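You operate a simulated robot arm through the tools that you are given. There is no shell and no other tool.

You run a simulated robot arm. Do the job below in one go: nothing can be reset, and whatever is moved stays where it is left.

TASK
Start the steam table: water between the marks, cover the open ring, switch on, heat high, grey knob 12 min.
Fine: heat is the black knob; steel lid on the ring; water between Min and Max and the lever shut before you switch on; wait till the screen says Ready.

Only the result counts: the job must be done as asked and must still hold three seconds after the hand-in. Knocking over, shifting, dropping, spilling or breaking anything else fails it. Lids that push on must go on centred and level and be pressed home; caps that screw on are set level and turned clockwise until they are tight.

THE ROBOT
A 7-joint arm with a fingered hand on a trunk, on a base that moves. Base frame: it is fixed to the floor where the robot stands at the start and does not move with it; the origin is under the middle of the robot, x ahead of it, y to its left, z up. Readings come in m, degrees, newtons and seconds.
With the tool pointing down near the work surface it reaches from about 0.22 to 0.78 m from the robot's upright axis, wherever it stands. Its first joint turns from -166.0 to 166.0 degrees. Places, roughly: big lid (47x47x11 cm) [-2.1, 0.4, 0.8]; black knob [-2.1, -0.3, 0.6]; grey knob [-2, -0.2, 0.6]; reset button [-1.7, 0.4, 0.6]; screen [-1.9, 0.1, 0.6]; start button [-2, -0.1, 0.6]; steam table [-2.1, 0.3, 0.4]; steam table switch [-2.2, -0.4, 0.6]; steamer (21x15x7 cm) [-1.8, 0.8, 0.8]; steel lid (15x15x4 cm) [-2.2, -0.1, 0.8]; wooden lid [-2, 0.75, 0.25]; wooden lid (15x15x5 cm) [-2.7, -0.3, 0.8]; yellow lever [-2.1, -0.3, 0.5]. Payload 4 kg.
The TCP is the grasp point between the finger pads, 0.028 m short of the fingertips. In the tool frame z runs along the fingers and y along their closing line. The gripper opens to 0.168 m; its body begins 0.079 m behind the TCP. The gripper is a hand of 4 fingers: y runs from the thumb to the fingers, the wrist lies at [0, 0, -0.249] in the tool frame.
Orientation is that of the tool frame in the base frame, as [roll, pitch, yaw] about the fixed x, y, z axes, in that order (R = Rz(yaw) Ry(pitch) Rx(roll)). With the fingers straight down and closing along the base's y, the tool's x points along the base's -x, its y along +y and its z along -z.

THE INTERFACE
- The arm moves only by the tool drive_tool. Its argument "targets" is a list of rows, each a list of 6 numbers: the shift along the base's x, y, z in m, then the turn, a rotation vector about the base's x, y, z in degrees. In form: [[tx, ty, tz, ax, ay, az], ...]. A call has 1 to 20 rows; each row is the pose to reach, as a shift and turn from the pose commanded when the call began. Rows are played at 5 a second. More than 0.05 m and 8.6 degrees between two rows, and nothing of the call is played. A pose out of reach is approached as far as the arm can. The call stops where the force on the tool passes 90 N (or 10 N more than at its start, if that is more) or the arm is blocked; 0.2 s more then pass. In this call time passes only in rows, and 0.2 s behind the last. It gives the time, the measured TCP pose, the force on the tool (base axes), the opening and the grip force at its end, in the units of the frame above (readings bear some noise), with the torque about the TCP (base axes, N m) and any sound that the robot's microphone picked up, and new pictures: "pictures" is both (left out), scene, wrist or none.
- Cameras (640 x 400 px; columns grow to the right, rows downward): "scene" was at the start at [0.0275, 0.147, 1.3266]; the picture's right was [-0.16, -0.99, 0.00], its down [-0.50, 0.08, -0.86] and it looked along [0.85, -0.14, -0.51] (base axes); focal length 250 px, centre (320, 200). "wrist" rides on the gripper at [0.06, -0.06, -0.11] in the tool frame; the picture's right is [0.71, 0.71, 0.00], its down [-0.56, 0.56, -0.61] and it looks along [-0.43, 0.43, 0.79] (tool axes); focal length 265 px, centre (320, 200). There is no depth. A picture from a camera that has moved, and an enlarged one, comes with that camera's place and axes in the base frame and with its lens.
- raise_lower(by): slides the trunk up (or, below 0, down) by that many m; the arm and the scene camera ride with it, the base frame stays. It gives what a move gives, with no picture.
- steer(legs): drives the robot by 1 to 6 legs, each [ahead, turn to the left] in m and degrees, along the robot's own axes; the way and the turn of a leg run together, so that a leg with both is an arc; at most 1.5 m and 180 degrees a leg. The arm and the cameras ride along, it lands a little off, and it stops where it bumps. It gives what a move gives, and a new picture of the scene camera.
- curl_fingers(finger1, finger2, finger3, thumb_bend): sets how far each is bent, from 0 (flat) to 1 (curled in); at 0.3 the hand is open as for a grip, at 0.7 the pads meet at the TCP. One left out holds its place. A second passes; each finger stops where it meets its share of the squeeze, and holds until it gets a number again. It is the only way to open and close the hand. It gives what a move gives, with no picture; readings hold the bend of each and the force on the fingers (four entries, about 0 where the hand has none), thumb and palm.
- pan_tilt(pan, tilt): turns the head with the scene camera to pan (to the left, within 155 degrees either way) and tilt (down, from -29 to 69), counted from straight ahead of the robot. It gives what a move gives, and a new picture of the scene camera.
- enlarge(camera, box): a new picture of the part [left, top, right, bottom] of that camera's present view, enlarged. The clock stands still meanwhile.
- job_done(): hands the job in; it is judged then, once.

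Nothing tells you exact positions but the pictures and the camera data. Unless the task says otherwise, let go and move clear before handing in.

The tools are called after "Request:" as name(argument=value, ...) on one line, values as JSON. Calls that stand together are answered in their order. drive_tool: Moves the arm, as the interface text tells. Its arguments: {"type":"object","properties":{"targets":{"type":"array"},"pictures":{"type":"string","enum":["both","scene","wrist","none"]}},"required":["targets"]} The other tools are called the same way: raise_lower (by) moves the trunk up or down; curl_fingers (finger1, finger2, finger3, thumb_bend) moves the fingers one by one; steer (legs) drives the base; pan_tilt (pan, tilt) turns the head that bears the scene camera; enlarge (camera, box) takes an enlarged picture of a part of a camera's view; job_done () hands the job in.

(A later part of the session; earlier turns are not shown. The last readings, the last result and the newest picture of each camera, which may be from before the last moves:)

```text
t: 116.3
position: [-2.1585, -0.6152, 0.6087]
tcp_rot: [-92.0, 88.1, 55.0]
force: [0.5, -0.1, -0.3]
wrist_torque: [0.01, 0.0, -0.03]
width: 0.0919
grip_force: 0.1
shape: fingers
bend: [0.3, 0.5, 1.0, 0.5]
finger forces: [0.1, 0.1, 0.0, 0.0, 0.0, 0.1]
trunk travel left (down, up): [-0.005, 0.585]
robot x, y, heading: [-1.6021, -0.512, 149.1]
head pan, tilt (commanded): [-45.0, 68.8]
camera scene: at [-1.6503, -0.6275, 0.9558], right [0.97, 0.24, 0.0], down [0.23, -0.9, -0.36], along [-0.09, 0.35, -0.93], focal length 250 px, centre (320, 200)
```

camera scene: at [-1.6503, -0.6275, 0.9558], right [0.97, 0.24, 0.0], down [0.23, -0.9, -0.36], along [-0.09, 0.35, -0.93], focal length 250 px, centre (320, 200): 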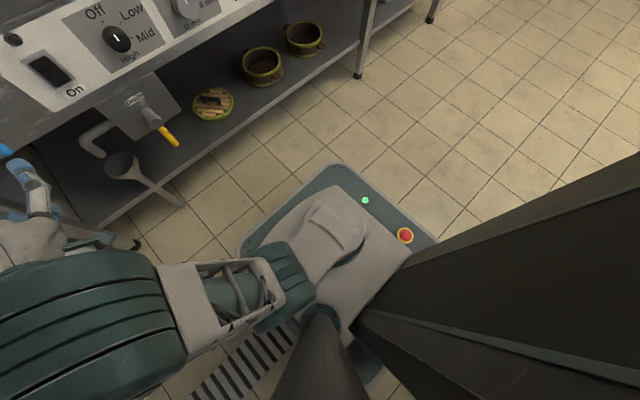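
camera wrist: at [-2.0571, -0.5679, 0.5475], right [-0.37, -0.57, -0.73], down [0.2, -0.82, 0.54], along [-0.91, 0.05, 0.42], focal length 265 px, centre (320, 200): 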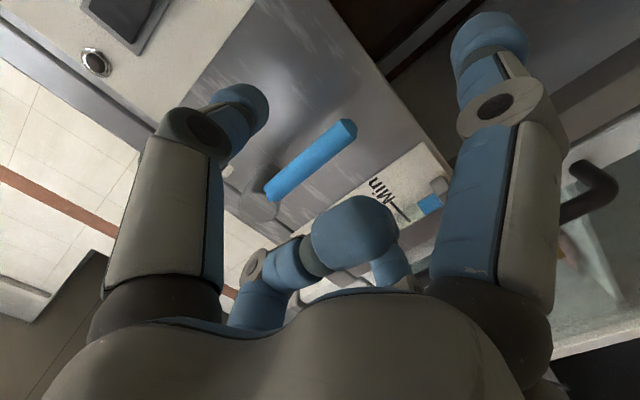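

The base is low (≤0.25 m) and its front is 0.245 m ahead of centre, while the drain lever tip is at n≈-1.55, z≈0.42, so I can drive in about 0.23 m. First I raise the trunk and point the tool down again.

Request:
raise_lower(by=0.38)

Request:
drive_tool(targets=[[0.0036, 0.0126, 0.003, -3.49, -5.39, 0], [0.0072, 0.0252, 0.006, -6.98, -10.79, 0], [0.0108, 0.0378, 0.009, -10.47, -16.18, 0], [0.0144, 0.0504, 0.012, -13.96, -21.57, 0], [0.018, 0.063, 0.015, -17.45, -26.96, 0], [0.0216, 0.0756, 0.018, -20.94, -32.36, 0], [0.0252, 0.0882, 0.021, -24.44, -37.75, 0], [0.0288, 0.1008, 0.024, -27.93, -43.14, 0], [0.0324, 0.1134, 0.027, -31.42, -48.54, 0], [0.036, 0.126, 0.03, -34.91, -53.93, 0], [0.0396, 0.1386, 0.033, -38.4, -59.32, 0], [0.0432, 0.1512, 0.036, -41.89, -64.71, 0], [0.0468, 0.1638, 0.039, -45.38, -70.11, 0], [0.0504, 0.1764, 0.042, -48.87, -75.5, 0]], pictures="both")

```text
t: 120.0
position: [-2.1577, -0.6159, 0.9887]
tcp_rot: [-92.0, 88.1, 55.3]
force: [-0.1, -0.8, 0.1]
wrist_torque: [0.02, 0.0, -0.02]
width: 0.0917
grip_force: 0.1
shape: fingers
bend: [0.3, 0.5, 1.0, 0.5]
finger forces: [0.1, 0.0, 0.0, 0.0, 0.0, 0.1]
trunk travel left (down, up): [-0.385, 0.205]
robot x, y, heading: [-1.6021, -0.509, 149.3]
head pan, tilt (commanded): [-45.0, 68.8]
```

```text
t: 123.0
position: [-2.1238, -0.4467, 1.0287]
tcp_rot: [176.2, 4.3, -31.9]
force: [-1.3, -0.9, 1.0]
wrist_torque: [0.09, -0.08, 0.02]
width: 0.0921
grip_force: 0.1
shape: fingers
bend: [0.3, 0.5, 1.0, 0.5]
finger forces: [0.1, 0.1, 0.0, 0.0, 0.0, 0.0]
out of reach, approached as far as the arm can: row 11, 12, 13, 14
trunk travel left (down, up): [-0.385, 0.205]
robot x, y, heading: [-1.6004, -0.5097, 148.7]
head pan, tilt (commanded): [-45.0, 68.8]
camera scene: at [-1.6515, -0.6266, 1.3358], right [0.97, 0.24, 0.0], down [0.22, -0.9, -0.36], along [-0.09, 0.35, -0.93], focal length 250 px, centre (320, 200)
camera wrist: at [-2.0305, -0.4275, 1.1293], right [0.23, -0.97, -0.01], down [-0.7, -0.17, 0.69], along [-0.67, -0.15, -0.72], focal length 265 px, centre (320, 200)
```

scene: 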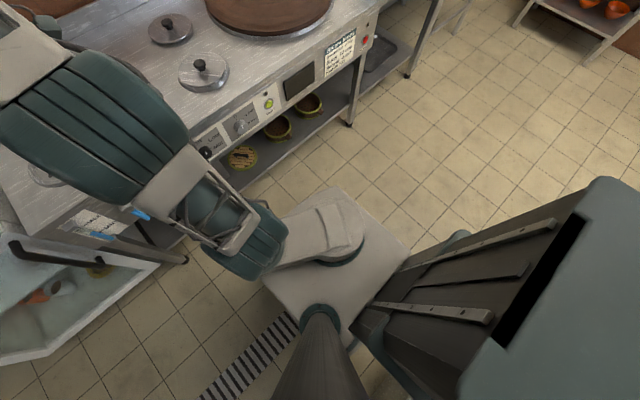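
wrist: 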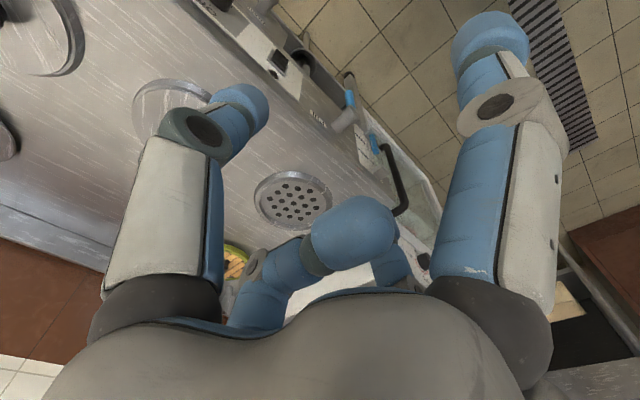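

The tool is nearly vertical (about 6° off) but at the edge of its reach so high. I lower it a bit, straighten it, and then drive forward.

Request:
drive_tool(targets=[[0, 0, -0.03, 0, 0, 0], [0, 0, -0.06, 0, 0, 0], [0.002, 0, -0.09, 0.5, -2.8, 0], [0.004, 0, -0.1, 0.96, -5.64, -0.5]], pictures="none")

Request:
pan_tilt(pan=0, tilt=45)

```text
t: 124.0
position: [-2.1213, -0.4521, 0.9306]
tcp_rot: [-179.7, 0.2, -30.9]
force: [-0.8, -0.5, -0.8]
wrist_torque: [0.04, -0.01, -0.01]
width: 0.0919
grip_force: 0.0
shape: fingers
bend: [0.3, 0.5, 1.0, 0.5]
finger forces: [0.0, 0.0, 0.0, 0.0, 0.1, 0.0]
trunk travel left (down, up): [-0.385, 0.205]
robot x, y, heading: [-1.6016, -0.509, 149.3]
head pan, tilt (commanded): [-45.0, 68.8]
```

```text
t: 125.1
position: [-2.1217, -0.4508, 0.9313]
tcp_rot: [-179.8, 0.2, -30.9]
force: [0.0, -0.2, 0.3]
wrist_torque: [-0.02, 0.02, -0.01]
width: 0.0918
grip_force: 0.0
shape: fingers
bend: [0.3, 0.5, 1.0, 0.5]
finger forces: [0.0, 0.1, 0.0, 0.0, 0.1, 0.1]
trunk travel left (down, up): [-0.385, 0.205]
robot x, y, heading: [-1.5988, -0.5061, 148.9]
head pan, tilt (commanded): [0.0, 45.0]
camera scene: at [-1.7064, -0.6398, 1.3646], right [0.52, 0.86, 0.0], down [0.61, -0.36, -0.71], along [-0.61, 0.36, -0.71], focal length 250 px, centre (320, 200)
```

scene: 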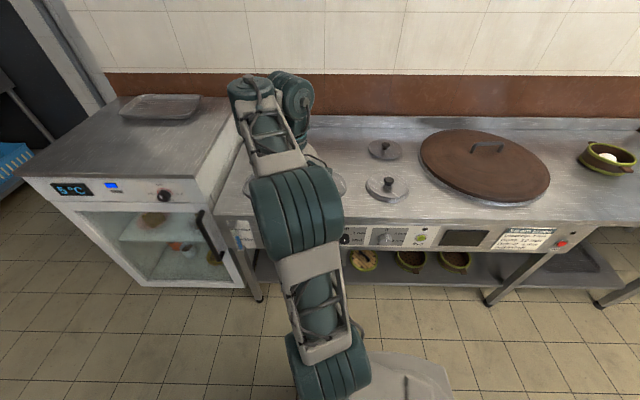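

The tool is vertical and clear above the lids. I drive forward 0.22 m towards the table.

Request:
steer(legs=[[0.22, 0]])

Request:
pan_tilt(pan=-15, tilt=50)

```text
t: 126.7
position: [-2.3071, -0.3404, 0.9305]
tcp_rot: [-179.7, 0.2, -30.8]
force: [0.1, 0.1, 0.0]
wrist_torque: [-0.02, 0.03, 0.04]
width: 0.0919
grip_force: 0.0
shape: fingers
bend: [0.3, 0.5, 1.0, 0.5]
finger forces: [0.0, 0.0, 0.1, 0.0, 0.0, 0.0]
trunk travel left (down, up): [-0.385, 0.205]
robot x, y, heading: [-1.7899, -0.3978, 149.2]
head pan, tilt (commanded): [0.0, 45.0]
camera scene: at [-1.8922, -0.5282, 1.3646], right [0.51, 0.86, 0.0], down [0.61, -0.36, -0.71], along [-0.61, 0.36, -0.71], focal length 250 px, centre (320, 200)
```

scene: 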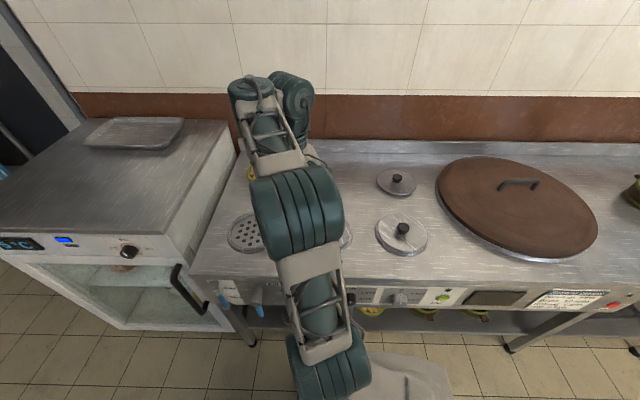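

```text
t: 127.5
position: [-2.3075, -0.3406, 0.9293]
tcp_rot: [-179.7, 0.2, -30.8]
force: [0.9, -0.1, 0.6]
wrist_torque: [0.05, 0.02, -0.02]
width: 0.0919
grip_force: 0.0
shape: fingers
bend: [0.3, 0.5, 1.0, 0.5]
finger forces: [0.0, 0.0, 0.0, 0.0, 0.1, 0.0]
trunk travel left (down, up): [-0.385, 0.205]
robot x, y, heading: [-1.7912, -0.3988, 149.2]
head pan, tilt (commanded): [-15.0, 50.0]
camera scene: at [-1.8761, -0.5148, 1.3577], right [0.72, 0.7, 0.0], down [0.53, -0.55, -0.64], along [-0.45, 0.46, -0.77], focal length 250 px, centre (320, 200)
```

scene: 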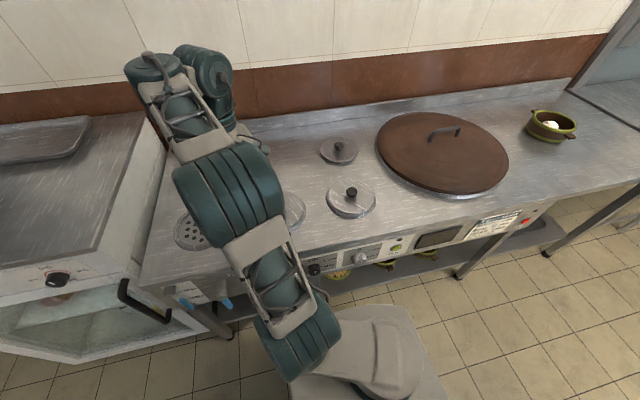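

The robot is in place (n≈-1.286). I enlarge the loose lid to refine its position from this nearer view.

Request:
enlarge(camera="scene", box=[290, 110, 418, 190])

```text
5.00 times, centred on (354, 150) of scene
camera zoom: at [-1.8761, -0.5148, 1.3577], right [0.72, 0.7, 0.0], down [0.53, -0.55, -0.64], along [-0.45, 0.46, -0.77], focal length 1250 px, centre (150, 450)
```

zoom: 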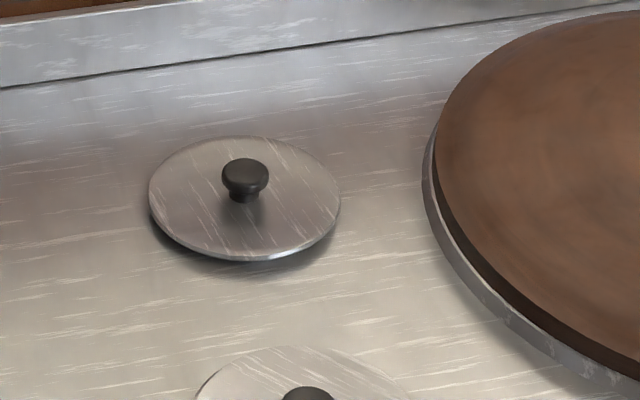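

The knob is at about (-2.354, 0.078). I move above it at z=0.93 and open the four digits evenly.

Request:
drive_tool(targets=[[-0.0047, 0.0419, 0, 0, 0, 0], [-0.0093, 0.0838, 0, 0, 0, 0], [-0.014, 0.1257, 0, 0, 0, 0], [-0.0187, 0.1676, 0, 0, 0, 0], [-0.0234, 0.2095, 0, 0, 0, 0], [-0.028, 0.2514, 0, 0, 0, 0], [-0.0327, 0.2933, 0, 0, 0, 0], [-0.0374, 0.3352, 0, 0, 0, 0], [-0.042, 0.3771, 0, 0, 0, 0], [-0.0467, 0.419, 0, 0, 0, 0]], pictures="none")

Request:
curl_fingers(finger1=0.45, finger2=0.45, finger3=0.45, thumb_bend=0.45)

Request:
drive_tool(targets=[[0, 0, 0, 0, 0, 0]], pictures="both")

```text
t: 129.7
position: [-2.3359, 0.0598, 0.9132]
tcp_rot: [-179.7, 0.1, -31.0]
force: [-0.8, -0.5, 0.8]
wrist_torque: [-0.04, 0.02, 0.02]
width: 0.092
grip_force: 0.2
shape: fingers
bend: [0.3, 0.5, 1.0, 0.5]
finger forces: [0.0, 0.1, 0.1, 0.1, 0.1, 0.0]
out of reach, approached as far as the arm can: row 9, 10
trunk travel left (down, up): [-0.385, 0.205]
robot x, y, heading: [-1.7887, -0.3956, 149.2]
head pan, tilt (commanded): [-15.0, 50.0]
```

```text
t: 130.7
position: [-2.3366, 0.0579, 0.9154]
tcp_rot: [-179.7, 0.2, -30.9]
force: [-0.1, -0.3, -0.3]
wrist_torque: [-0.01, -0.02, -0.02]
width: 0.0728
grip_force: 0.0
shape: fingers
bend: [0.45, 0.45, 0.45, 0.45]
finger forces: [0.0, 0.0, 0.0, 0.0, 0.0, 0.1]
trunk travel left (down, up): [-0.385, 0.205]
robot x, y, heading: [-1.784, -0.3988, 149.2]
head pan, tilt (commanded): [-15.0, 50.0]
```

```text
t: 131.1
position: [-2.3365, 0.057, 0.9149]
tcp_rot: [-179.7, 0.1, -30.9]
force: [-0.1, -0.1, 0.0]
wrist_torque: [0.01, -0.02, -0.01]
width: 0.0727
grip_force: 0.1
shape: fingers
bend: [0.45, 0.45, 0.45, 0.45]
finger forces: [0.1, 0.1, 0.0, 0.1, 0.0, 0.0]
trunk travel left (down, up): [-0.385, 0.205]
robot x, y, heading: [-1.7857, -0.3992, 149.3]
head pan, tilt (commanded): [-15.0, 50.0]
camera scene: at [-1.876, -0.5145, 1.3577], right [0.72, 0.7, 0.0], down [0.53, -0.55, -0.64], along [-0.45, 0.46, -0.77], focal length 250 px, centre (320, 200)
camera wrist: at [-2.2544, 0.0767, 1.0258], right [0.24, -0.97, -0.01], down [-0.76, -0.2, 0.61], along [-0.6, -0.14, -0.79], focal length 265 px, centre (320, 200)
```

scene: 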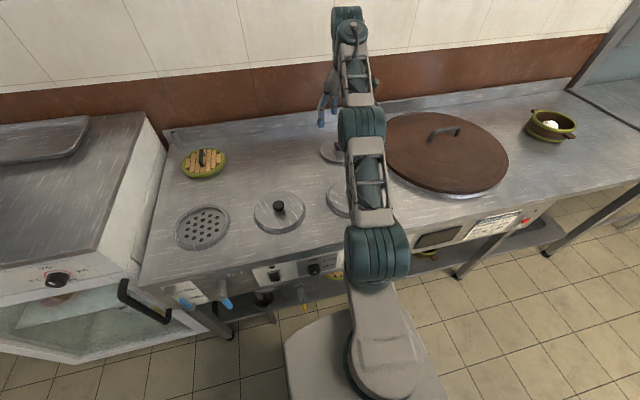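
wrist: 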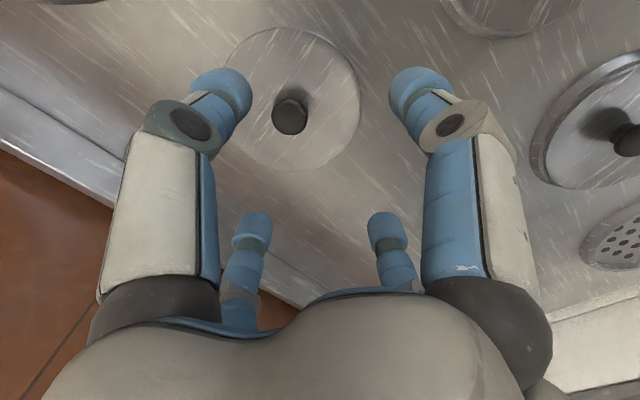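

Reach ended 3 cm short at this height; from the wrist camera the knob is at (-2.354, 0.083). I descend while closing that gap, expecting more reach lower down.

Request:
drive_tool(targets=[[0, 0, -0.03, 0, 0, 0], [0, 0, -0.06, 0, 0, 0], [-0.006, 0.008, -0.08, 0, 0, 0], [-0.012, 0.016, -0.09, 0, 0, 0], [-0.0175, 0.0245, -0.1, 0, 0, 0]], pictures="both")

```text
t: 132.3
position: [-2.3543, 0.0797, 0.8182]
tcp_rot: [-179.7, 0.2, -31.0]
force: [0.0, 0.0, -0.8]
wrist_torque: [0.02, -0.03, 0.02]
width: 0.0726
grip_force: 0.1
shape: fingers
bend: [0.45, 0.45, 0.45, 0.45]
finger forces: [0.0, 0.0, 0.1, 0.0, 0.1, 0.0]
trunk travel left (down, up): [-0.385, 0.205]
robot x, y, heading: [-1.7894, -0.3998, 148.9]
head pan, tilt (commanded): [-15.0, 50.0]
camera scene: at [-1.876, -0.5146, 1.3578], right [0.72, 0.7, 0.0], down [0.53, -0.55, -0.64], along [-0.45, 0.46, -0.77], focal length 250 px, centre (320, 200)
camera wrist: at [-2.2711, 0.0988, 0.9285], right [0.24, -0.97, -0.01], down [-0.77, -0.2, 0.61], along [-0.6, -0.14, -0.79], focal length 265 px, centre (320, 200)
```

scene: 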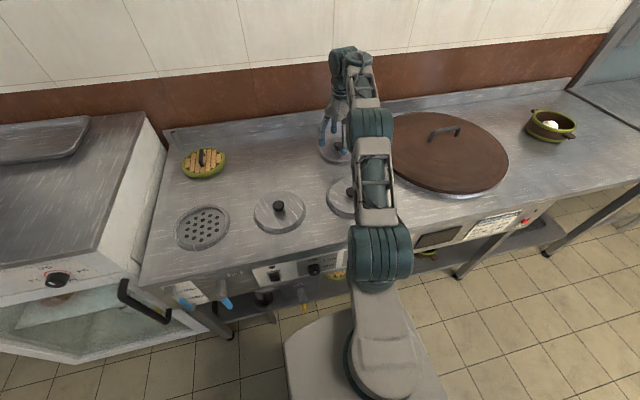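
wrist: 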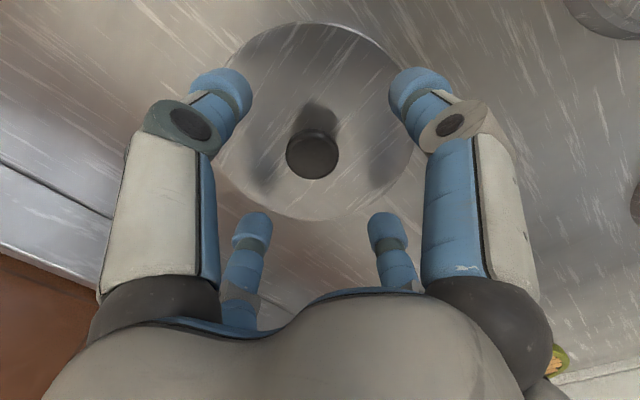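

The wrist view shows the knob nearly centred, about 5 mm off. I correct that and lower to z≈0.782 so the fingertips come around the knob.

Request:
drive_tool(targets=[[-0.0015, 0.005, -0.01, 0, 0, 0], [-0.0015, 0.005, -0.02, 0, 0, 0], [-0.0015, 0.005, -0.03, 0, 0, 0], [-0.0015, 0.005, -0.037, 0, 0, 0]], pictures="wrist")

Request:
enlarge(camera="scene", box=[290, 90, 418, 170])

```text
t: 133.3
position: [-2.3558, 0.0854, 0.7893]
tcp_rot: [-179.6, 0.7, -30.9]
force: [-0.6, 0.5, 34.2]
wrist_torque: [-1.48, -0.92, 0.0]
width: 0.0728
grip_force: 16.9
shape: fingers
bend: [0.44, 0.45, 0.45, 0.45]
finger forces: [22.8, 11.2, 0.1, 0.0, 0.0, 0.0]
trunk travel left (down, up): [-0.385, 0.205]
robot x, y, heading: [-1.7908, -0.3984, 149.3]
head pan, tilt (commanded): [-15.0, 50.0]
camera wrist: at [-2.2722, 0.1029, 0.899], right [0.24, -0.97, -0.01], down [-0.76, -0.2, 0.62], along [-0.6, -0.14, -0.79], focal length 265 px, centre (320, 200)
```

wrist: 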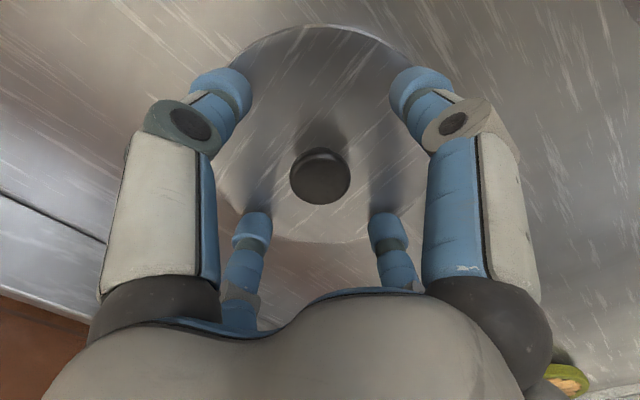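

```text
5.00 times, centred on (354, 130) of scene
camera zoom: at [-1.8735, -0.5166, 1.3585], right [0.72, 0.7, 0.0], down [0.53, -0.55, -0.64], along [-0.45, 0.46, -0.76], focal length 1250 px, centre (150, 550)
```

zoom: 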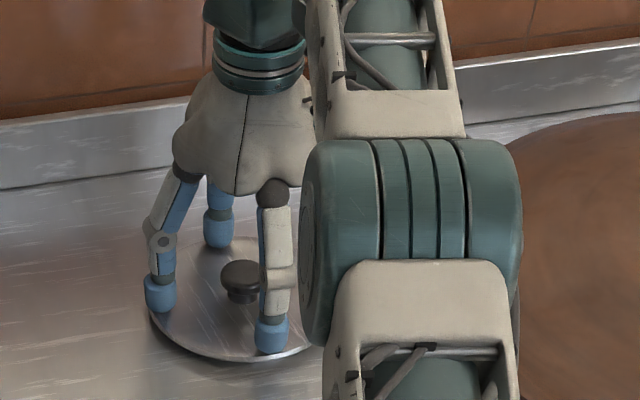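

The fingertips touch the lid plate (34 N) at this bend, so I back up 1.5 cm at once and narrow the fingers before going lower.

Request:
drive_tool(targets=[[0, 0, 0.01, 0, 0, 0], [0, 0, 0.02, 0, 0, 0]], pictures="none")

Request:
curl_fingers(finger1=0.56, finger2=0.56, finger3=0.56, thumb_bend=0.56)

Request:
drive_tool(targets=[[0, 0, 0, 0, 0, 0]], pictures="wrist")

Request:
enlarge(camera="scene", box=[290, 90, 418, 170])

```text
t: 133.9
position: [-2.3553, 0.0846, 0.8003]
tcp_rot: [-179.8, 0.0, -30.9]
force: [-0.7, -0.2, 0.3]
wrist_torque: [-0.02, 0.0, 0.0]
width: 0.0723
grip_force: 0.0
shape: fingers
bend: [0.45, 0.45, 0.45, 0.45]
finger forces: [0.0, 0.0, 0.0, 0.0, 0.0, 0.0]
trunk travel left (down, up): [-0.385, 0.205]
robot x, y, heading: [-1.7901, -0.3971, 149.1]
head pan, tilt (commanded): [-15.0, 50.0]
```

```text
t: 134.9
position: [-2.3558, 0.0861, 0.8025]
tcp_rot: [-179.7, 0.1, -30.9]
force: [0.2, 0.8, -0.2]
wrist_torque: [0.02, -0.02, 0.04]
width: 0.0395
grip_force: 0.1
shape: fingers
bend: [0.56, 0.56, 0.56, 0.56]
finger forces: [0.0, 0.0, 0.0, 0.0, 0.0, 0.0]
trunk travel left (down, up): [-0.385, 0.205]
robot x, y, heading: [-1.7895, -0.3991, 149.1]
head pan, tilt (commanded): [-15.0, 50.0]
```

```text
t: 135.3
position: [-2.3561, 0.0858, 0.8025]
tcp_rot: [-179.8, 0.2, -30.9]
force: [0.4, 0.7, -0.9]
wrist_torque: [0.0, -0.01, 0.02]
width: 0.0393
grip_force: 0.1
shape: fingers
bend: [0.56, 0.56, 0.56, 0.56]
finger forces: [0.0, 0.1, 0.0, 0.1, 0.1, 0.0]
trunk travel left (down, up): [-0.385, 0.205]
robot x, y, heading: [-1.7929, -0.3986, 149.1]
head pan, tilt (commanded): [-15.0, 50.0]
camera wrist: at [-2.2734, 0.1041, 0.9129], right [0.24, -0.97, -0.01], down [-0.76, -0.2, 0.61], along [-0.6, -0.14, -0.79], focal length 265 px, centre (320, 200)
```

wrist: 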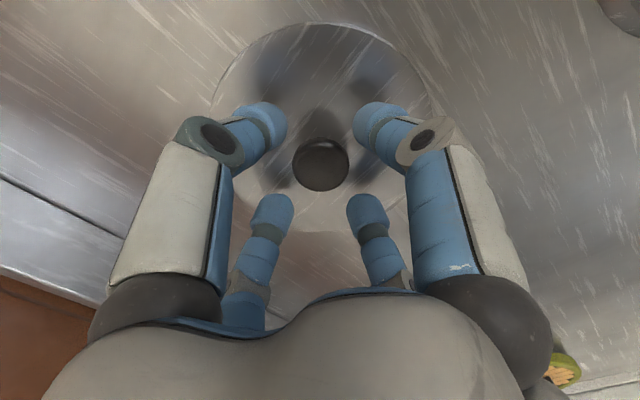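

```text
5.00 times, centred on (354, 130) of scene
camera zoom: at [-1.876, -0.5145, 1.3577], right [0.72, 0.7, 0.0], down [0.53, -0.55, -0.64], along [-0.45, 0.46, -0.77], focal length 1250 px, centre (150, 550)
```

zoom: 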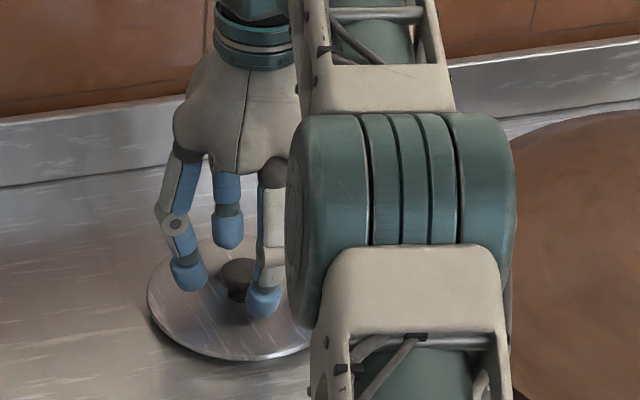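

The four fingertips surround the knob, centred within a few mm. I open slightly to clear the cap and lower 2 cm.

Request:
curl_fingers(finger1=0.53, finger2=0.53, finger3=0.53, thumb_bend=0.53)

Request:
drive_tool(targets=[[0.001, 0, -0.007, 0, 0, 0], [0.001, 0, -0.013, 0, 0, 0]], pictures="wrist")

```text
t: 136.3
position: [-2.3555, 0.0847, 0.8024]
tcp_rot: [-179.7, 0.2, -31.0]
force: [0.5, -0.2, -0.4]
wrist_torque: [0.0, 0.01, 0.0]
width: 0.0477
grip_force: 0.1
shape: fingers
bend: [0.53, 0.53, 0.53, 0.53]
finger forces: [0.0, 0.0, 0.0, 0.0, 0.0, 0.0]
trunk travel left (down, up): [-0.385, 0.205]
robot x, y, heading: [-1.7868, -0.3947, 148.9]
head pan, tilt (commanded): [-15.0, 50.0]
```

```text
t: 136.9
position: [-2.3534, 0.085, 0.7905]
tcp_rot: [-179.7, 0.4, -30.9]
force: [0.2, -0.5, 10.2]
wrist_torque: [-0.26, -0.13, -0.04]
width: 0.0476
grip_force: 4.5
shape: fingers
bend: [0.53, 0.53, 0.53, 0.53]
finger forces: [6.0, 3.4, 0.0, 0.0, 0.0, 0.0]
trunk travel left (down, up): [-0.385, 0.205]
robot x, y, heading: [-1.7908, -0.3939, 149.4]
head pan, tilt (commanded): [-15.0, 50.0]
camera wrist: at [-2.2717, 0.1037, 0.9005], right [0.24, -0.97, -0.01], down [-0.76, -0.2, 0.62], along [-0.6, -0.14, -0.79], focal length 265 px, centre (320, 200)
```

wrist: 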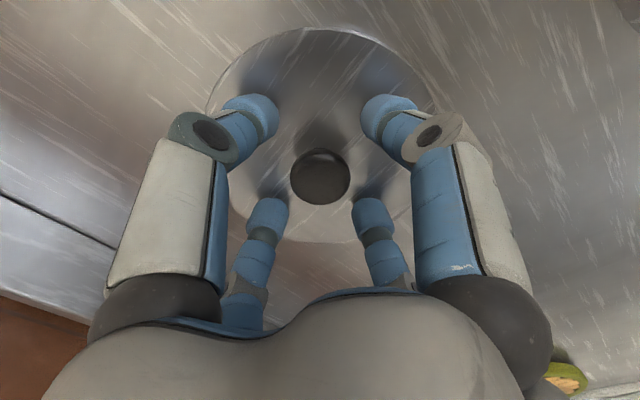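

The tips are just at the lid plate beside the knob, ideal for gripping under the cap. I lift 4 mm and close on the knob.

Request:
drive_tool(targets=[[0, 0, 0.005, 0, 0, 0]], pictures="none")

Request:
curl_fingers(finger1=0.68, finger2=0.68, finger3=0.68, thumb_bend=0.68)

Request:
drive_tool(targets=[[0, 0, 0, 0, 0, 0]], pictures="wrist")

Request:
enlarge(camera="scene", box=[290, 90, 418, 170])

```text
t: 137.3
position: [-2.355, 0.0849, 0.7931]
tcp_rot: [-179.7, 0.2, -30.9]
force: [-1.1, -0.1, -0.6]
wrist_torque: [0.0, -0.04, 0.0]
width: 0.0477
grip_force: 0.0
shape: fingers
bend: [0.53, 0.53, 0.53, 0.53]
finger forces: [0.0, 0.0, 0.1, 0.1, 0.1, 0.1]
trunk travel left (down, up): [-0.385, 0.205]
robot x, y, heading: [-1.7911, -0.398, 149.4]
head pan, tilt (commanded): [-15.0, 50.0]
```

```text
t: 138.3
position: [-2.3538, 0.0844, 0.7919]
tcp_rot: [-179.8, 0.2, -30.9]
force: [-0.2, 0.2, 0.1]
wrist_torque: [0.0, 0.0, 0.0]
width: 0.0175
grip_force: 11.6
shape: fingers
bend: [0.63, 0.62, 0.63, 0.63]
finger forces: [5.3, 5.5, 5.1, 0.1, 7.6, 0.0]
trunk travel left (down, up): [-0.385, 0.205]
robot x, y, heading: [-1.7861, -0.3986, 149.2]
head pan, tilt (commanded): [-15.0, 50.0]
```

```text
t: 138.7
position: [-2.3536, 0.0854, 0.7945]
tcp_rot: [-179.6, 0.2, -31.0]
force: [0.5, -0.2, 0.0]
wrist_torque: [0.0, 0.02, -0.01]
width: 0.0177
grip_force: 11.3
shape: fingers
bend: [0.63, 0.62, 0.63, 0.63]
finger forces: [5.1, 5.4, 5.2, 0.0, 7.5, 0.1]
trunk travel left (down, up): [-0.385, 0.205]
robot x, y, heading: [-1.7895, -0.3982, 148.9]
head pan, tilt (commanded): [-15.0, 50.0]
camera wrist: at [-2.2723, 0.104, 0.9039], right [0.24, -0.97, -0.01], down [-0.76, -0.2, 0.61], along [-0.6, -0.14, -0.79], focal length 265 px, centre (320, 200)
```

wrist: 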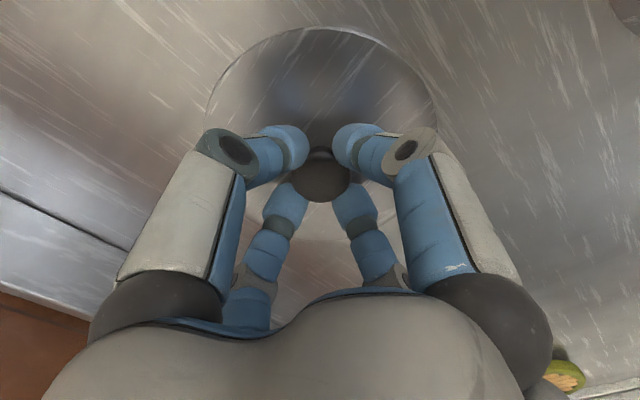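

```text
5.00 times, centred on (354, 130) of scene
camera zoom: at [-1.8761, -0.5144, 1.3577], right [0.72, 0.7, 0.0], down [0.53, -0.55, -0.64], along [-0.45, 0.46, -0.77], focal length 1250 px, centre (150, 550)
```

zoom: 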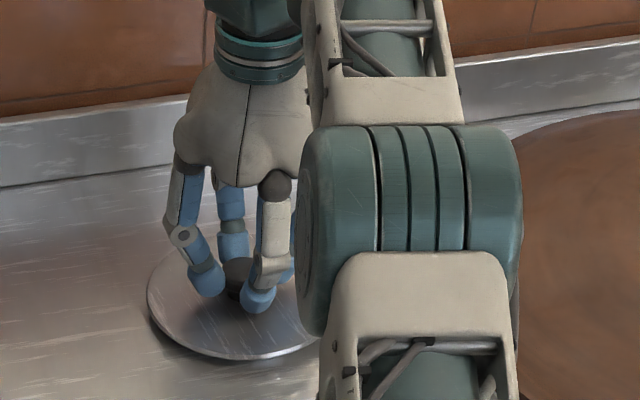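

All four fingers hold the knob neck under its cap (5–7 N each). I lift 4 cm and check that the lid hangs level.

Request:
drive_tool(targets=[[0, 0, 0.01, 0, 0, 0], [0, 0, 0.02, 0, 0, 0], [0, 0, 0.03, 0, 0, 0], [0, 0, 0.04, 0, 0, 0]], pictures="wrist")

Request:
enlarge(camera="scene", box=[290, 90, 418, 170])

```text
t: 139.7
position: [-2.3548, 0.0848, 0.8341]
tcp_rot: [-179.8, 0.2, -30.9]
force: [0.3, -0.7, -0.8]
wrist_torque: [0.0, 0.04, 0.01]
width: 0.0174
grip_force: 11.9
shape: fingers
bend: [0.63, 0.62, 0.63, 0.63]
finger forces: [5.1, 5.5, 5.1, 0.0, 7.5, 0.0]
trunk travel left (down, up): [-0.385, 0.205]
robot x, y, heading: [-1.7893, -0.3966, 149.2]
head pan, tilt (commanded): [-15.0, 50.0]
camera wrist: at [-2.2718, 0.1032, 0.9456], right [0.24, -0.97, -0.01], down [-0.76, -0.2, 0.61], along [-0.6, -0.15, -0.79], focal length 265 px, centre (320, 200)
```

wrist: 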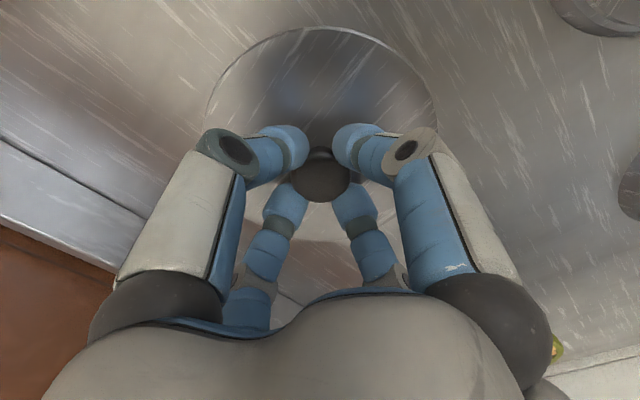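

```text
5.00 times, centred on (354, 130) of scene
camera zoom: at [-1.8761, -0.5145, 1.3577], right [0.72, 0.7, 0.0], down [0.53, -0.55, -0.64], along [-0.45, 0.46, -0.77], focal length 1250 px, centre (150, 550)
```

zoom: 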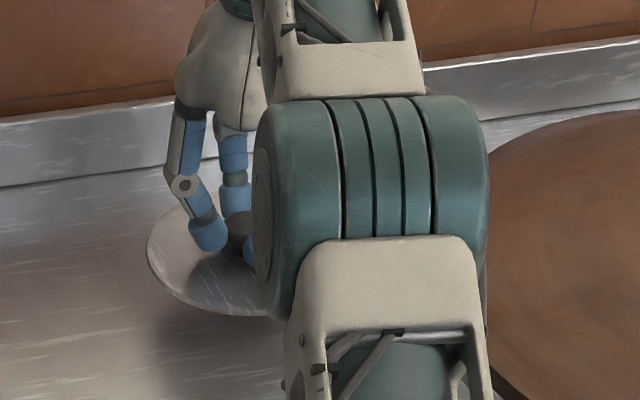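

The lid lifted level with the hand. I enlarge the open ring from here to fix its centre before carrying the lid over.

Request:
enlarge(camera="scene", box=[139, 185, 267, 265])

Request:
enlarge(camera="scene", box=[216, 170, 344, 250])

```text
5.00 times, centred on (203, 225) of scene
camera zoom: at [-1.8761, -0.5145, 1.3577], right [0.72, 0.7, 0.0], down [0.53, -0.55, -0.64], along [-0.45, 0.46, -0.77], focal length 1250 px, centre (905, 75)
```

zoom: 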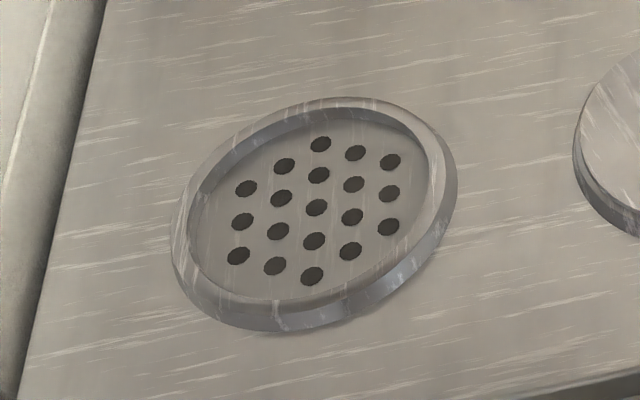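

```text
5.00 times, centred on (280, 210) of scene
camera zoom: at [-1.8761, -0.5145, 1.3577], right [0.72, 0.7, 0.0], down [0.53, -0.55, -0.64], along [-0.45, 0.46, -0.77], focal length 1250 px, centre (520, 150)
```

zoom: 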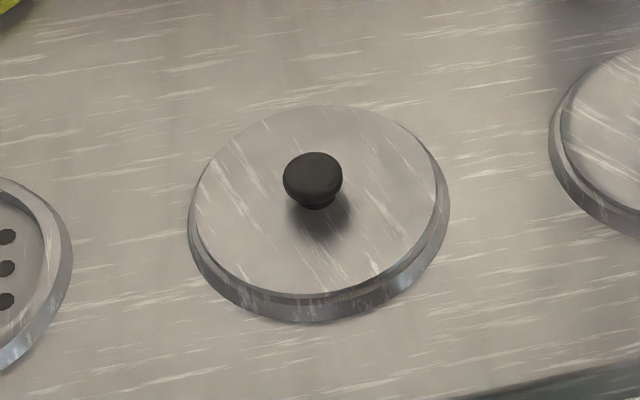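

The ring centre averages to about (-2.405, -0.459), rim top z≈0.752. I carry the lid there at a safe height.

Request:
drive_tool(targets=[[-0.0038, -0.0418, 0.015, 0, 0, 0], [-0.0077, -0.0837, 0.03, 0, 0, 0], [-0.0115, -0.1255, 0.045, 0, 0, 0], [-0.0154, -0.1674, 0.055, 0, 0, 0], [-0.0192, -0.2092, 0.06, 0, 0, 0], [-0.0231, -0.2511, 0.06, 0, 0, 0], [-0.0269, -0.2929, 0.06, 0, 0, 0], [-0.0308, -0.3348, 0.06, 0, 0, 0], [-0.0346, -0.3766, 0.06, 0, 0, 0], [-0.0385, -0.4185, 0.06, 0, 0, 0], [-0.0423, -0.4603, 0.06, 0, 0, 0], [-0.0462, -0.5022, 0.06, 0, 0, 0], [-0.05, -0.544, 0.06, 0, 0, 0]], pictures="both")

```text
t: 142.5
position: [-2.4051, -0.4594, 0.8941]
tcp_rot: [-179.7, 0.2, -31.0]
force: [-0.1, 0.7, -0.9]
wrist_torque: [0.0, 0.0, -0.01]
width: 0.0171
grip_force: 11.1
shape: fingers
bend: [0.63, 0.63, 0.63, 0.64]
finger forces: [5.0, 5.7, 5.1, 0.0, 7.4, 0.0]
trunk travel left (down, up): [-0.385, 0.205]
robot x, y, heading: [-1.7869, -0.4012, 149.3]
head pan, tilt (commanded): [-15.0, 50.0]
camera scene: at [-1.8761, -0.515, 1.3577], right [0.72, 0.7, 0.0], down [0.53, -0.55, -0.64], along [-0.45, 0.46, -0.77], focal length 250 px, centre (320, 200)
camera wrist: at [-2.3222, -0.4403, 1.0051], right [0.24, -0.97, -0.01], down [-0.77, -0.2, 0.61], along [-0.6, -0.14, -0.79], focal length 265 px, centre (320, 200)
```

scene: 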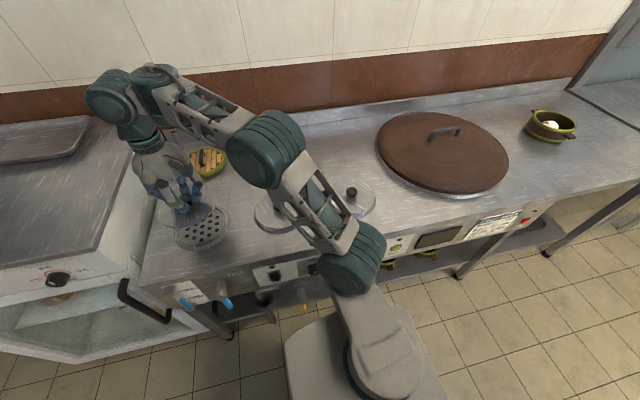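
wrist: 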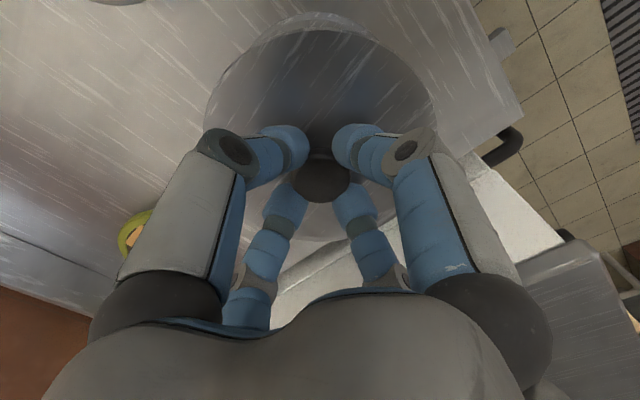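

The lid is above the ring and part of the ring shows beyond it in the wrist view. I enlarge both views to check centring.

Request:
enlarge(camera="wrist", box=[190, 0, 446, 160])

Request:
enlarge(camera="scene", box=[126, 160, 286, 260])

```text
2.50 times, centred on (318, 80) of wrist
camera zoom: at [-2.3222, -0.4403, 1.0051], right [0.24, -0.97, -0.01], down [-0.77, -0.2, 0.61], along [-0.6, -0.14, -0.79], focal length 664 px, centre (325, 500)
```

zoom: 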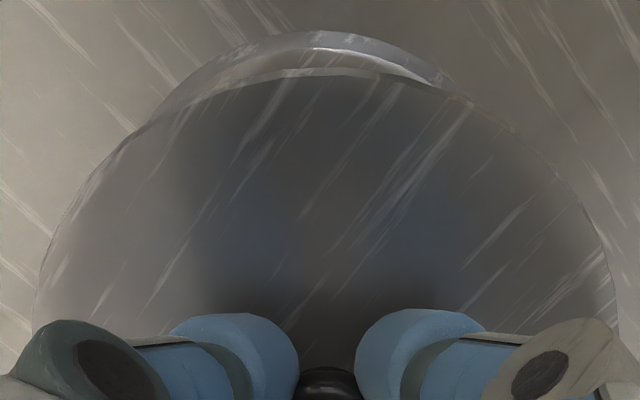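

```text
4.00 times, centred on (206, 210) of scene
camera zoom: at [-1.8761, -0.515, 1.3577], right [0.72, 0.7, 0.0], down [0.53, -0.55, -0.64], along [-0.45, 0.46, -0.77], focal length 1000 px, centre (776, 160)
```

zoom: 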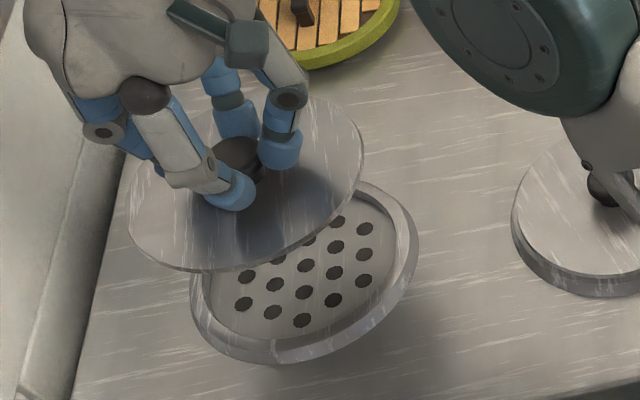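

By both views the ring centre is about (-2.409, -0.457), only 4 mm from where I am. I correct and lower to just above the rim.

Request:
drive_tool(targets=[[-0.0035, 0.002, -0.015, 0, 0, 0], [-0.0035, 0.002, -0.03, 0, 0, 0], [-0.0035, 0.002, -0.045, 0, 0, 0], [-0.0035, 0.002, -0.06, 0, 0, 0], [-0.0035, 0.002, -0.07, 0, 0, 0]], pictures="none")

Request:
enlarge(camera="scene", box=[126, 160, 286, 260])

Request:
enlarge(camera="wrist", box=[190, 0, 446, 160])

```text
t: 143.7
position: [-2.409, -0.4592, 0.8233]
tcp_rot: [-179.7, 0.3, -30.9]
force: [-0.5, 0.4, -0.7]
wrist_torque: [0.0, 0.0, -0.01]
width: 0.0172
grip_force: 11.4
shape: fingers
bend: [0.63, 0.63, 0.63, 0.64]
finger forces: [5.1, 5.7, 5.2, 0.0, 7.3, 0.0]
trunk travel left (down, up): [-0.385, 0.205]
robot x, y, heading: [-1.7897, -0.4007, 149.1]
head pan, tilt (commanded): [-15.0, 50.0]
```

```text
4.00 times, centred on (206, 210) of scene
camera zoom: at [-1.8762, -0.5147, 1.3577], right [0.72, 0.7, 0.0], down [0.53, -0.55, -0.64], along [-0.45, 0.46, -0.77], focal length 1000 px, centre (776, 160)
```

zoom: 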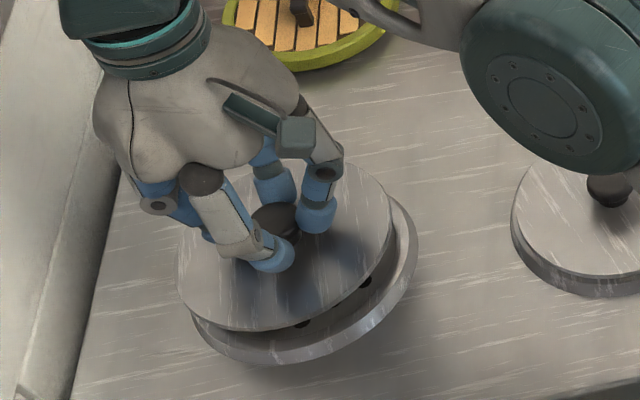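

```text
2.50 times, centred on (318, 80) of wrist
camera zoom: at [-2.3258, -0.4403, 0.9332], right [0.24, -0.97, -0.01], down [-0.76, -0.2, 0.61], along [-0.6, -0.15, -0.79], focal length 664 px, centre (325, 500)
```

zoom: 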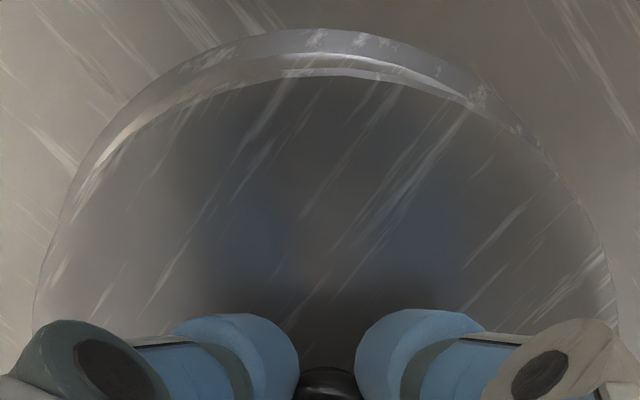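

The lid is centred over the ring within about 2 mm. I lower slowly and watch the force as it seats.

Request:
drive_tool(targets=[[0, 0.001, -0.005, 0, 0, 0], [0, 0.001, -0.01, 0, 0, 0], [0, 0.001, -0.015, 0, 0, 0], [0, 0.001, -0.02, 0, 0, 0]], pictures="none")

Request:
enlarge(camera="scene", box=[126, 160, 286, 260])

```text
t: 144.7
position: [-2.408, -0.4555, 0.805]
tcp_rot: [-179.6, 0.2, -31.0]
force: [0.4, -0.4, -1.3]
wrist_torque: [0.03, -0.02, -0.01]
width: 0.0172
grip_force: 11.6
shape: fingers
bend: [0.63, 0.63, 0.63, 0.64]
finger forces: [5.1, 5.8, 5.1, 0.0, 7.3, 0.1]
trunk travel left (down, up): [-0.385, 0.205]
robot x, y, heading: [-1.7879, -0.3974, 149.3]
head pan, tilt (commanded): [-15.0, 50.0]
```

```text
4.00 times, centred on (206, 210) of scene
camera zoom: at [-1.8761, -0.5147, 1.3577], right [0.72, 0.7, 0.0], down [0.53, -0.55, -0.64], along [-0.45, 0.46, -0.77], focal length 1000 px, centre (776, 160)
```

zoom: 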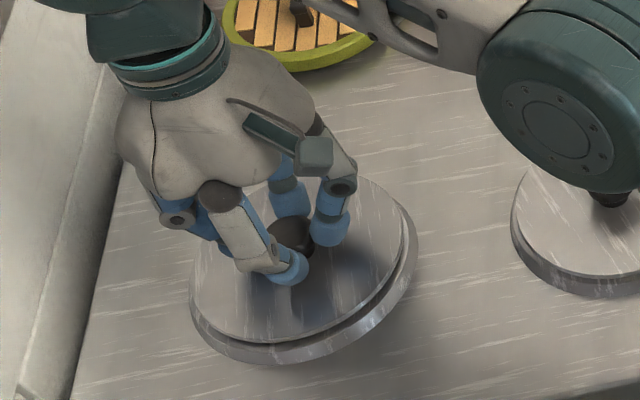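

Still free at z=0.805; it is close to seated and centred. I continue down in 3 mm steps.

Request:
drive_tool(targets=[[0, 0, -0.003, 0, 0, 0], [0, 0, -0.006, 0, 0, 0], [0, 0, -0.009, 0, 0, 0]], pictures="none")

Request:
enlarge(camera="scene", box=[126, 160, 286, 260])

```text
t: 145.5
position: [-2.4094, -0.4573, 0.7953]
tcp_rot: [-179.8, 0.3, -31.0]
force: [0.8, -0.4, 4.1]
wrist_torque: [-0.06, -0.02, 0.02]
width: 0.0169
grip_force: 11.3
shape: fingers
bend: [0.63, 0.63, 0.63, 0.64]
finger forces: [5.1, 5.5, 5.0, 0.0, 7.1, 0.1]
trunk travel left (down, up): [-0.385, 0.205]
robot x, y, heading: [-1.7913, -0.3967, 149.3]
head pan, tilt (commanded): [-15.0, 50.0]
```

```text
4.00 times, centred on (206, 210) of scene
camera zoom: at [-1.8756, -0.5147, 1.3579], right [0.72, 0.7, 0.0], down [0.53, -0.55, -0.64], along [-0.45, 0.46, -0.77], focal length 1000 px, centre (776, 160)
```

zoom: 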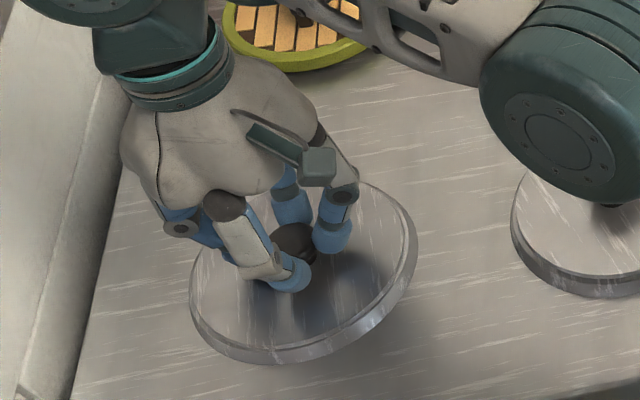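

Contact at 4 N with z=0.795, right where the other lids sit. I press down further to push it home.

Request:
drive_tool(targets=[[0, 0, -0.003, 0, 0, 0], [0, 0, -0.006, 0, 0, 0], [0, 0, -0.009, 0, 0, 0], [0, 0, -0.012, 0, 0, 0]], pictures="none")

Request:
enlarge(camera="scene", box=[126, 160, 286, 260])

```text
t: 146.5
position: [-2.4084, -0.4565, 0.7914]
tcp_rot: [179.5, 0.8, -31.0]
force: [-4.0, 1.4, 56.8]
wrist_torque: [-0.39, -0.2, -0.01]
width: 0.0155
grip_force: 36.3
shape: fingers
bend: [0.63, 0.63, 0.63, 0.64]
finger forces: [26.3, 22.2, 11.4, 0.0, 12.8, 0.1]
trunk travel left (down, up): [-0.385, 0.205]
robot x, y, heading: [-1.7861, -0.3992, 148.9]
head pan, tilt (commanded): [-15.0, 50.0]
```

```text
4.00 times, centred on (206, 210) of scene
camera zoom: at [-1.8715, -0.5139, 1.3589], right [0.72, 0.7, 0.0], down [0.53, -0.55, -0.64], along [-0.45, 0.46, -0.76], focal length 1000 px, centre (776, 160)
```

zoom: 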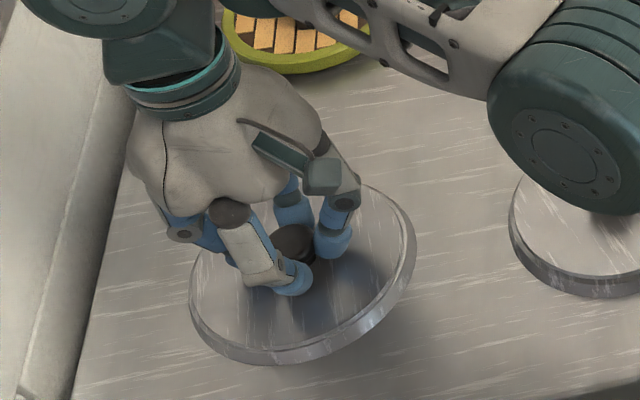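

Pressed with 57 N, z down to 0.791. I relax the push, release the knob and rise to inspect.

Request:
drive_tool(targets=[[0, 0, 0.006, 0, 0, 0], [0, 0, 0.011, 0, 0, 0]], pictures="none")

Request:
curl_fingers(finger1=0.5, finger2=0.5, finger3=0.5, thumb_bend=0.5)

Request:
drive_tool(targets=[[0, 0, 0.02, 0, 0, 0], [0, 0, 0.05, 0, 0, 0], [0, 0, 0.09, 0, 0, 0], [0, 0, 0.12, 0, 0, 0]], pictures="both")

Request:
enlarge(camera="scene", box=[126, 160, 286, 260])

```text
t: 147.1
position: [-2.4082, -0.4564, 0.792]
tcp_rot: [-179.4, 0.1, -30.8]
force: [-4.2, -0.5, 9.7]
wrist_torque: [-0.14, 0.24, -0.04]
width: 0.0155
grip_force: 15.5
shape: fingers
bend: [0.63, 0.63, 0.63, 0.64]
finger forces: [5.1, 14.0, 5.0, 0.1, 6.3, 0.1]
trunk travel left (down, up): [-0.385, 0.205]
robot x, y, heading: [-1.7887, -0.402, 149.4]
head pan, tilt (commanded): [-15.0, 50.0]
```

```text
t: 148.1
position: [-2.4078, -0.456, 0.7953]
tcp_rot: [-179.7, 0.2, -30.8]
force: [0.8, 4.3, 14.6]
wrist_torque: [-0.33, -0.21, 0.11]
width: 0.0528
grip_force: 7.0
shape: fingers
bend: [0.52, 0.53, 0.5, 0.5]
finger forces: [7.4, 6.8, 0.1, 0.0, 0.1, 0.0]
trunk travel left (down, up): [-0.385, 0.205]
robot x, y, heading: [-1.7911, -0.3993, 149.0]
head pan, tilt (commanded): [-15.0, 50.0]
```

```text
t: 149.1
position: [-2.4104, -0.4598, 0.9152]
tcp_rot: [-179.7, 0.2, -30.8]
force: [-0.1, -0.3, 0.8]
wrist_torque: [0.01, -0.05, 0.0]
width: 0.0568
grip_force: 0.1
shape: fingers
bend: [0.5, 0.5, 0.5, 0.5]
finger forces: [0.1, 0.1, 0.1, 0.1, 0.1, 0.1]
trunk travel left (down, up): [-0.385, 0.205]
robot x, y, heading: [-1.7867, -0.3984, 149.2]
head pan, tilt (commanded): [-15.0, 50.0]
camera scene: at [-1.8757, -0.5154, 1.3576], right [0.72, 0.7, 0.0], down [0.53, -0.55, -0.64], along [-0.45, 0.46, -0.77], focal length 250 px, centre (320, 200)
camera wrist: at [-2.328, -0.4403, 1.0267], right [0.25, -0.97, -0.01], down [-0.76, -0.2, 0.61], along [-0.6, -0.15, -0.79], focal length 265 px, centre (320, 200)
```

scene: 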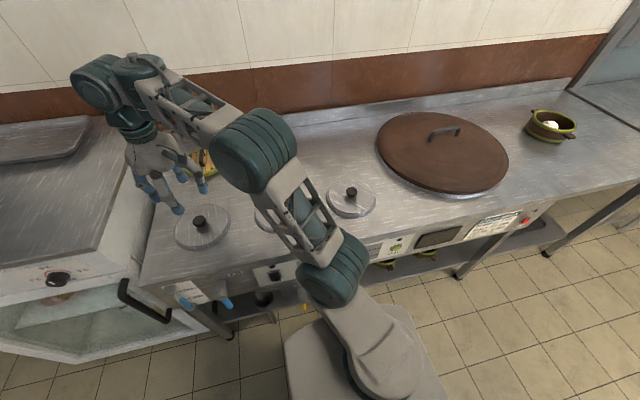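
wrist: 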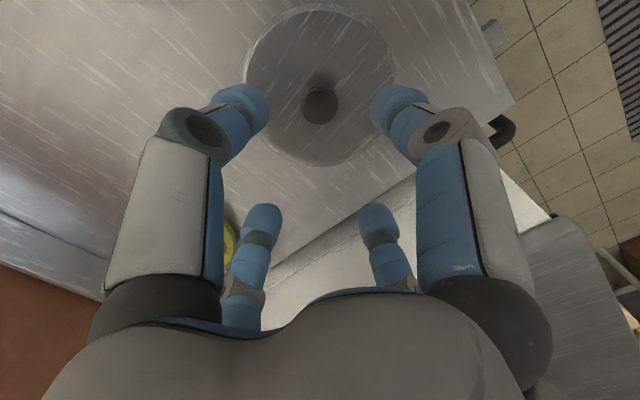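

```text
4.00 times, centred on (206, 210) of scene
camera zoom: at [-1.8757, -0.5154, 1.3576], right [0.72, 0.7, 0.0], down [0.53, -0.55, -0.64], along [-0.45, 0.46, -0.77], focal length 1000 px, centre (776, 160)
```

zoom: 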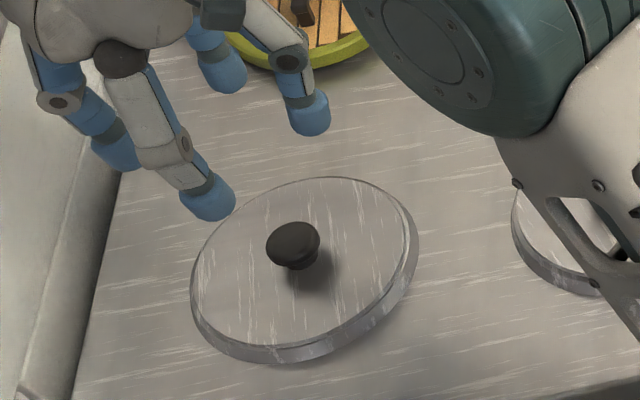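

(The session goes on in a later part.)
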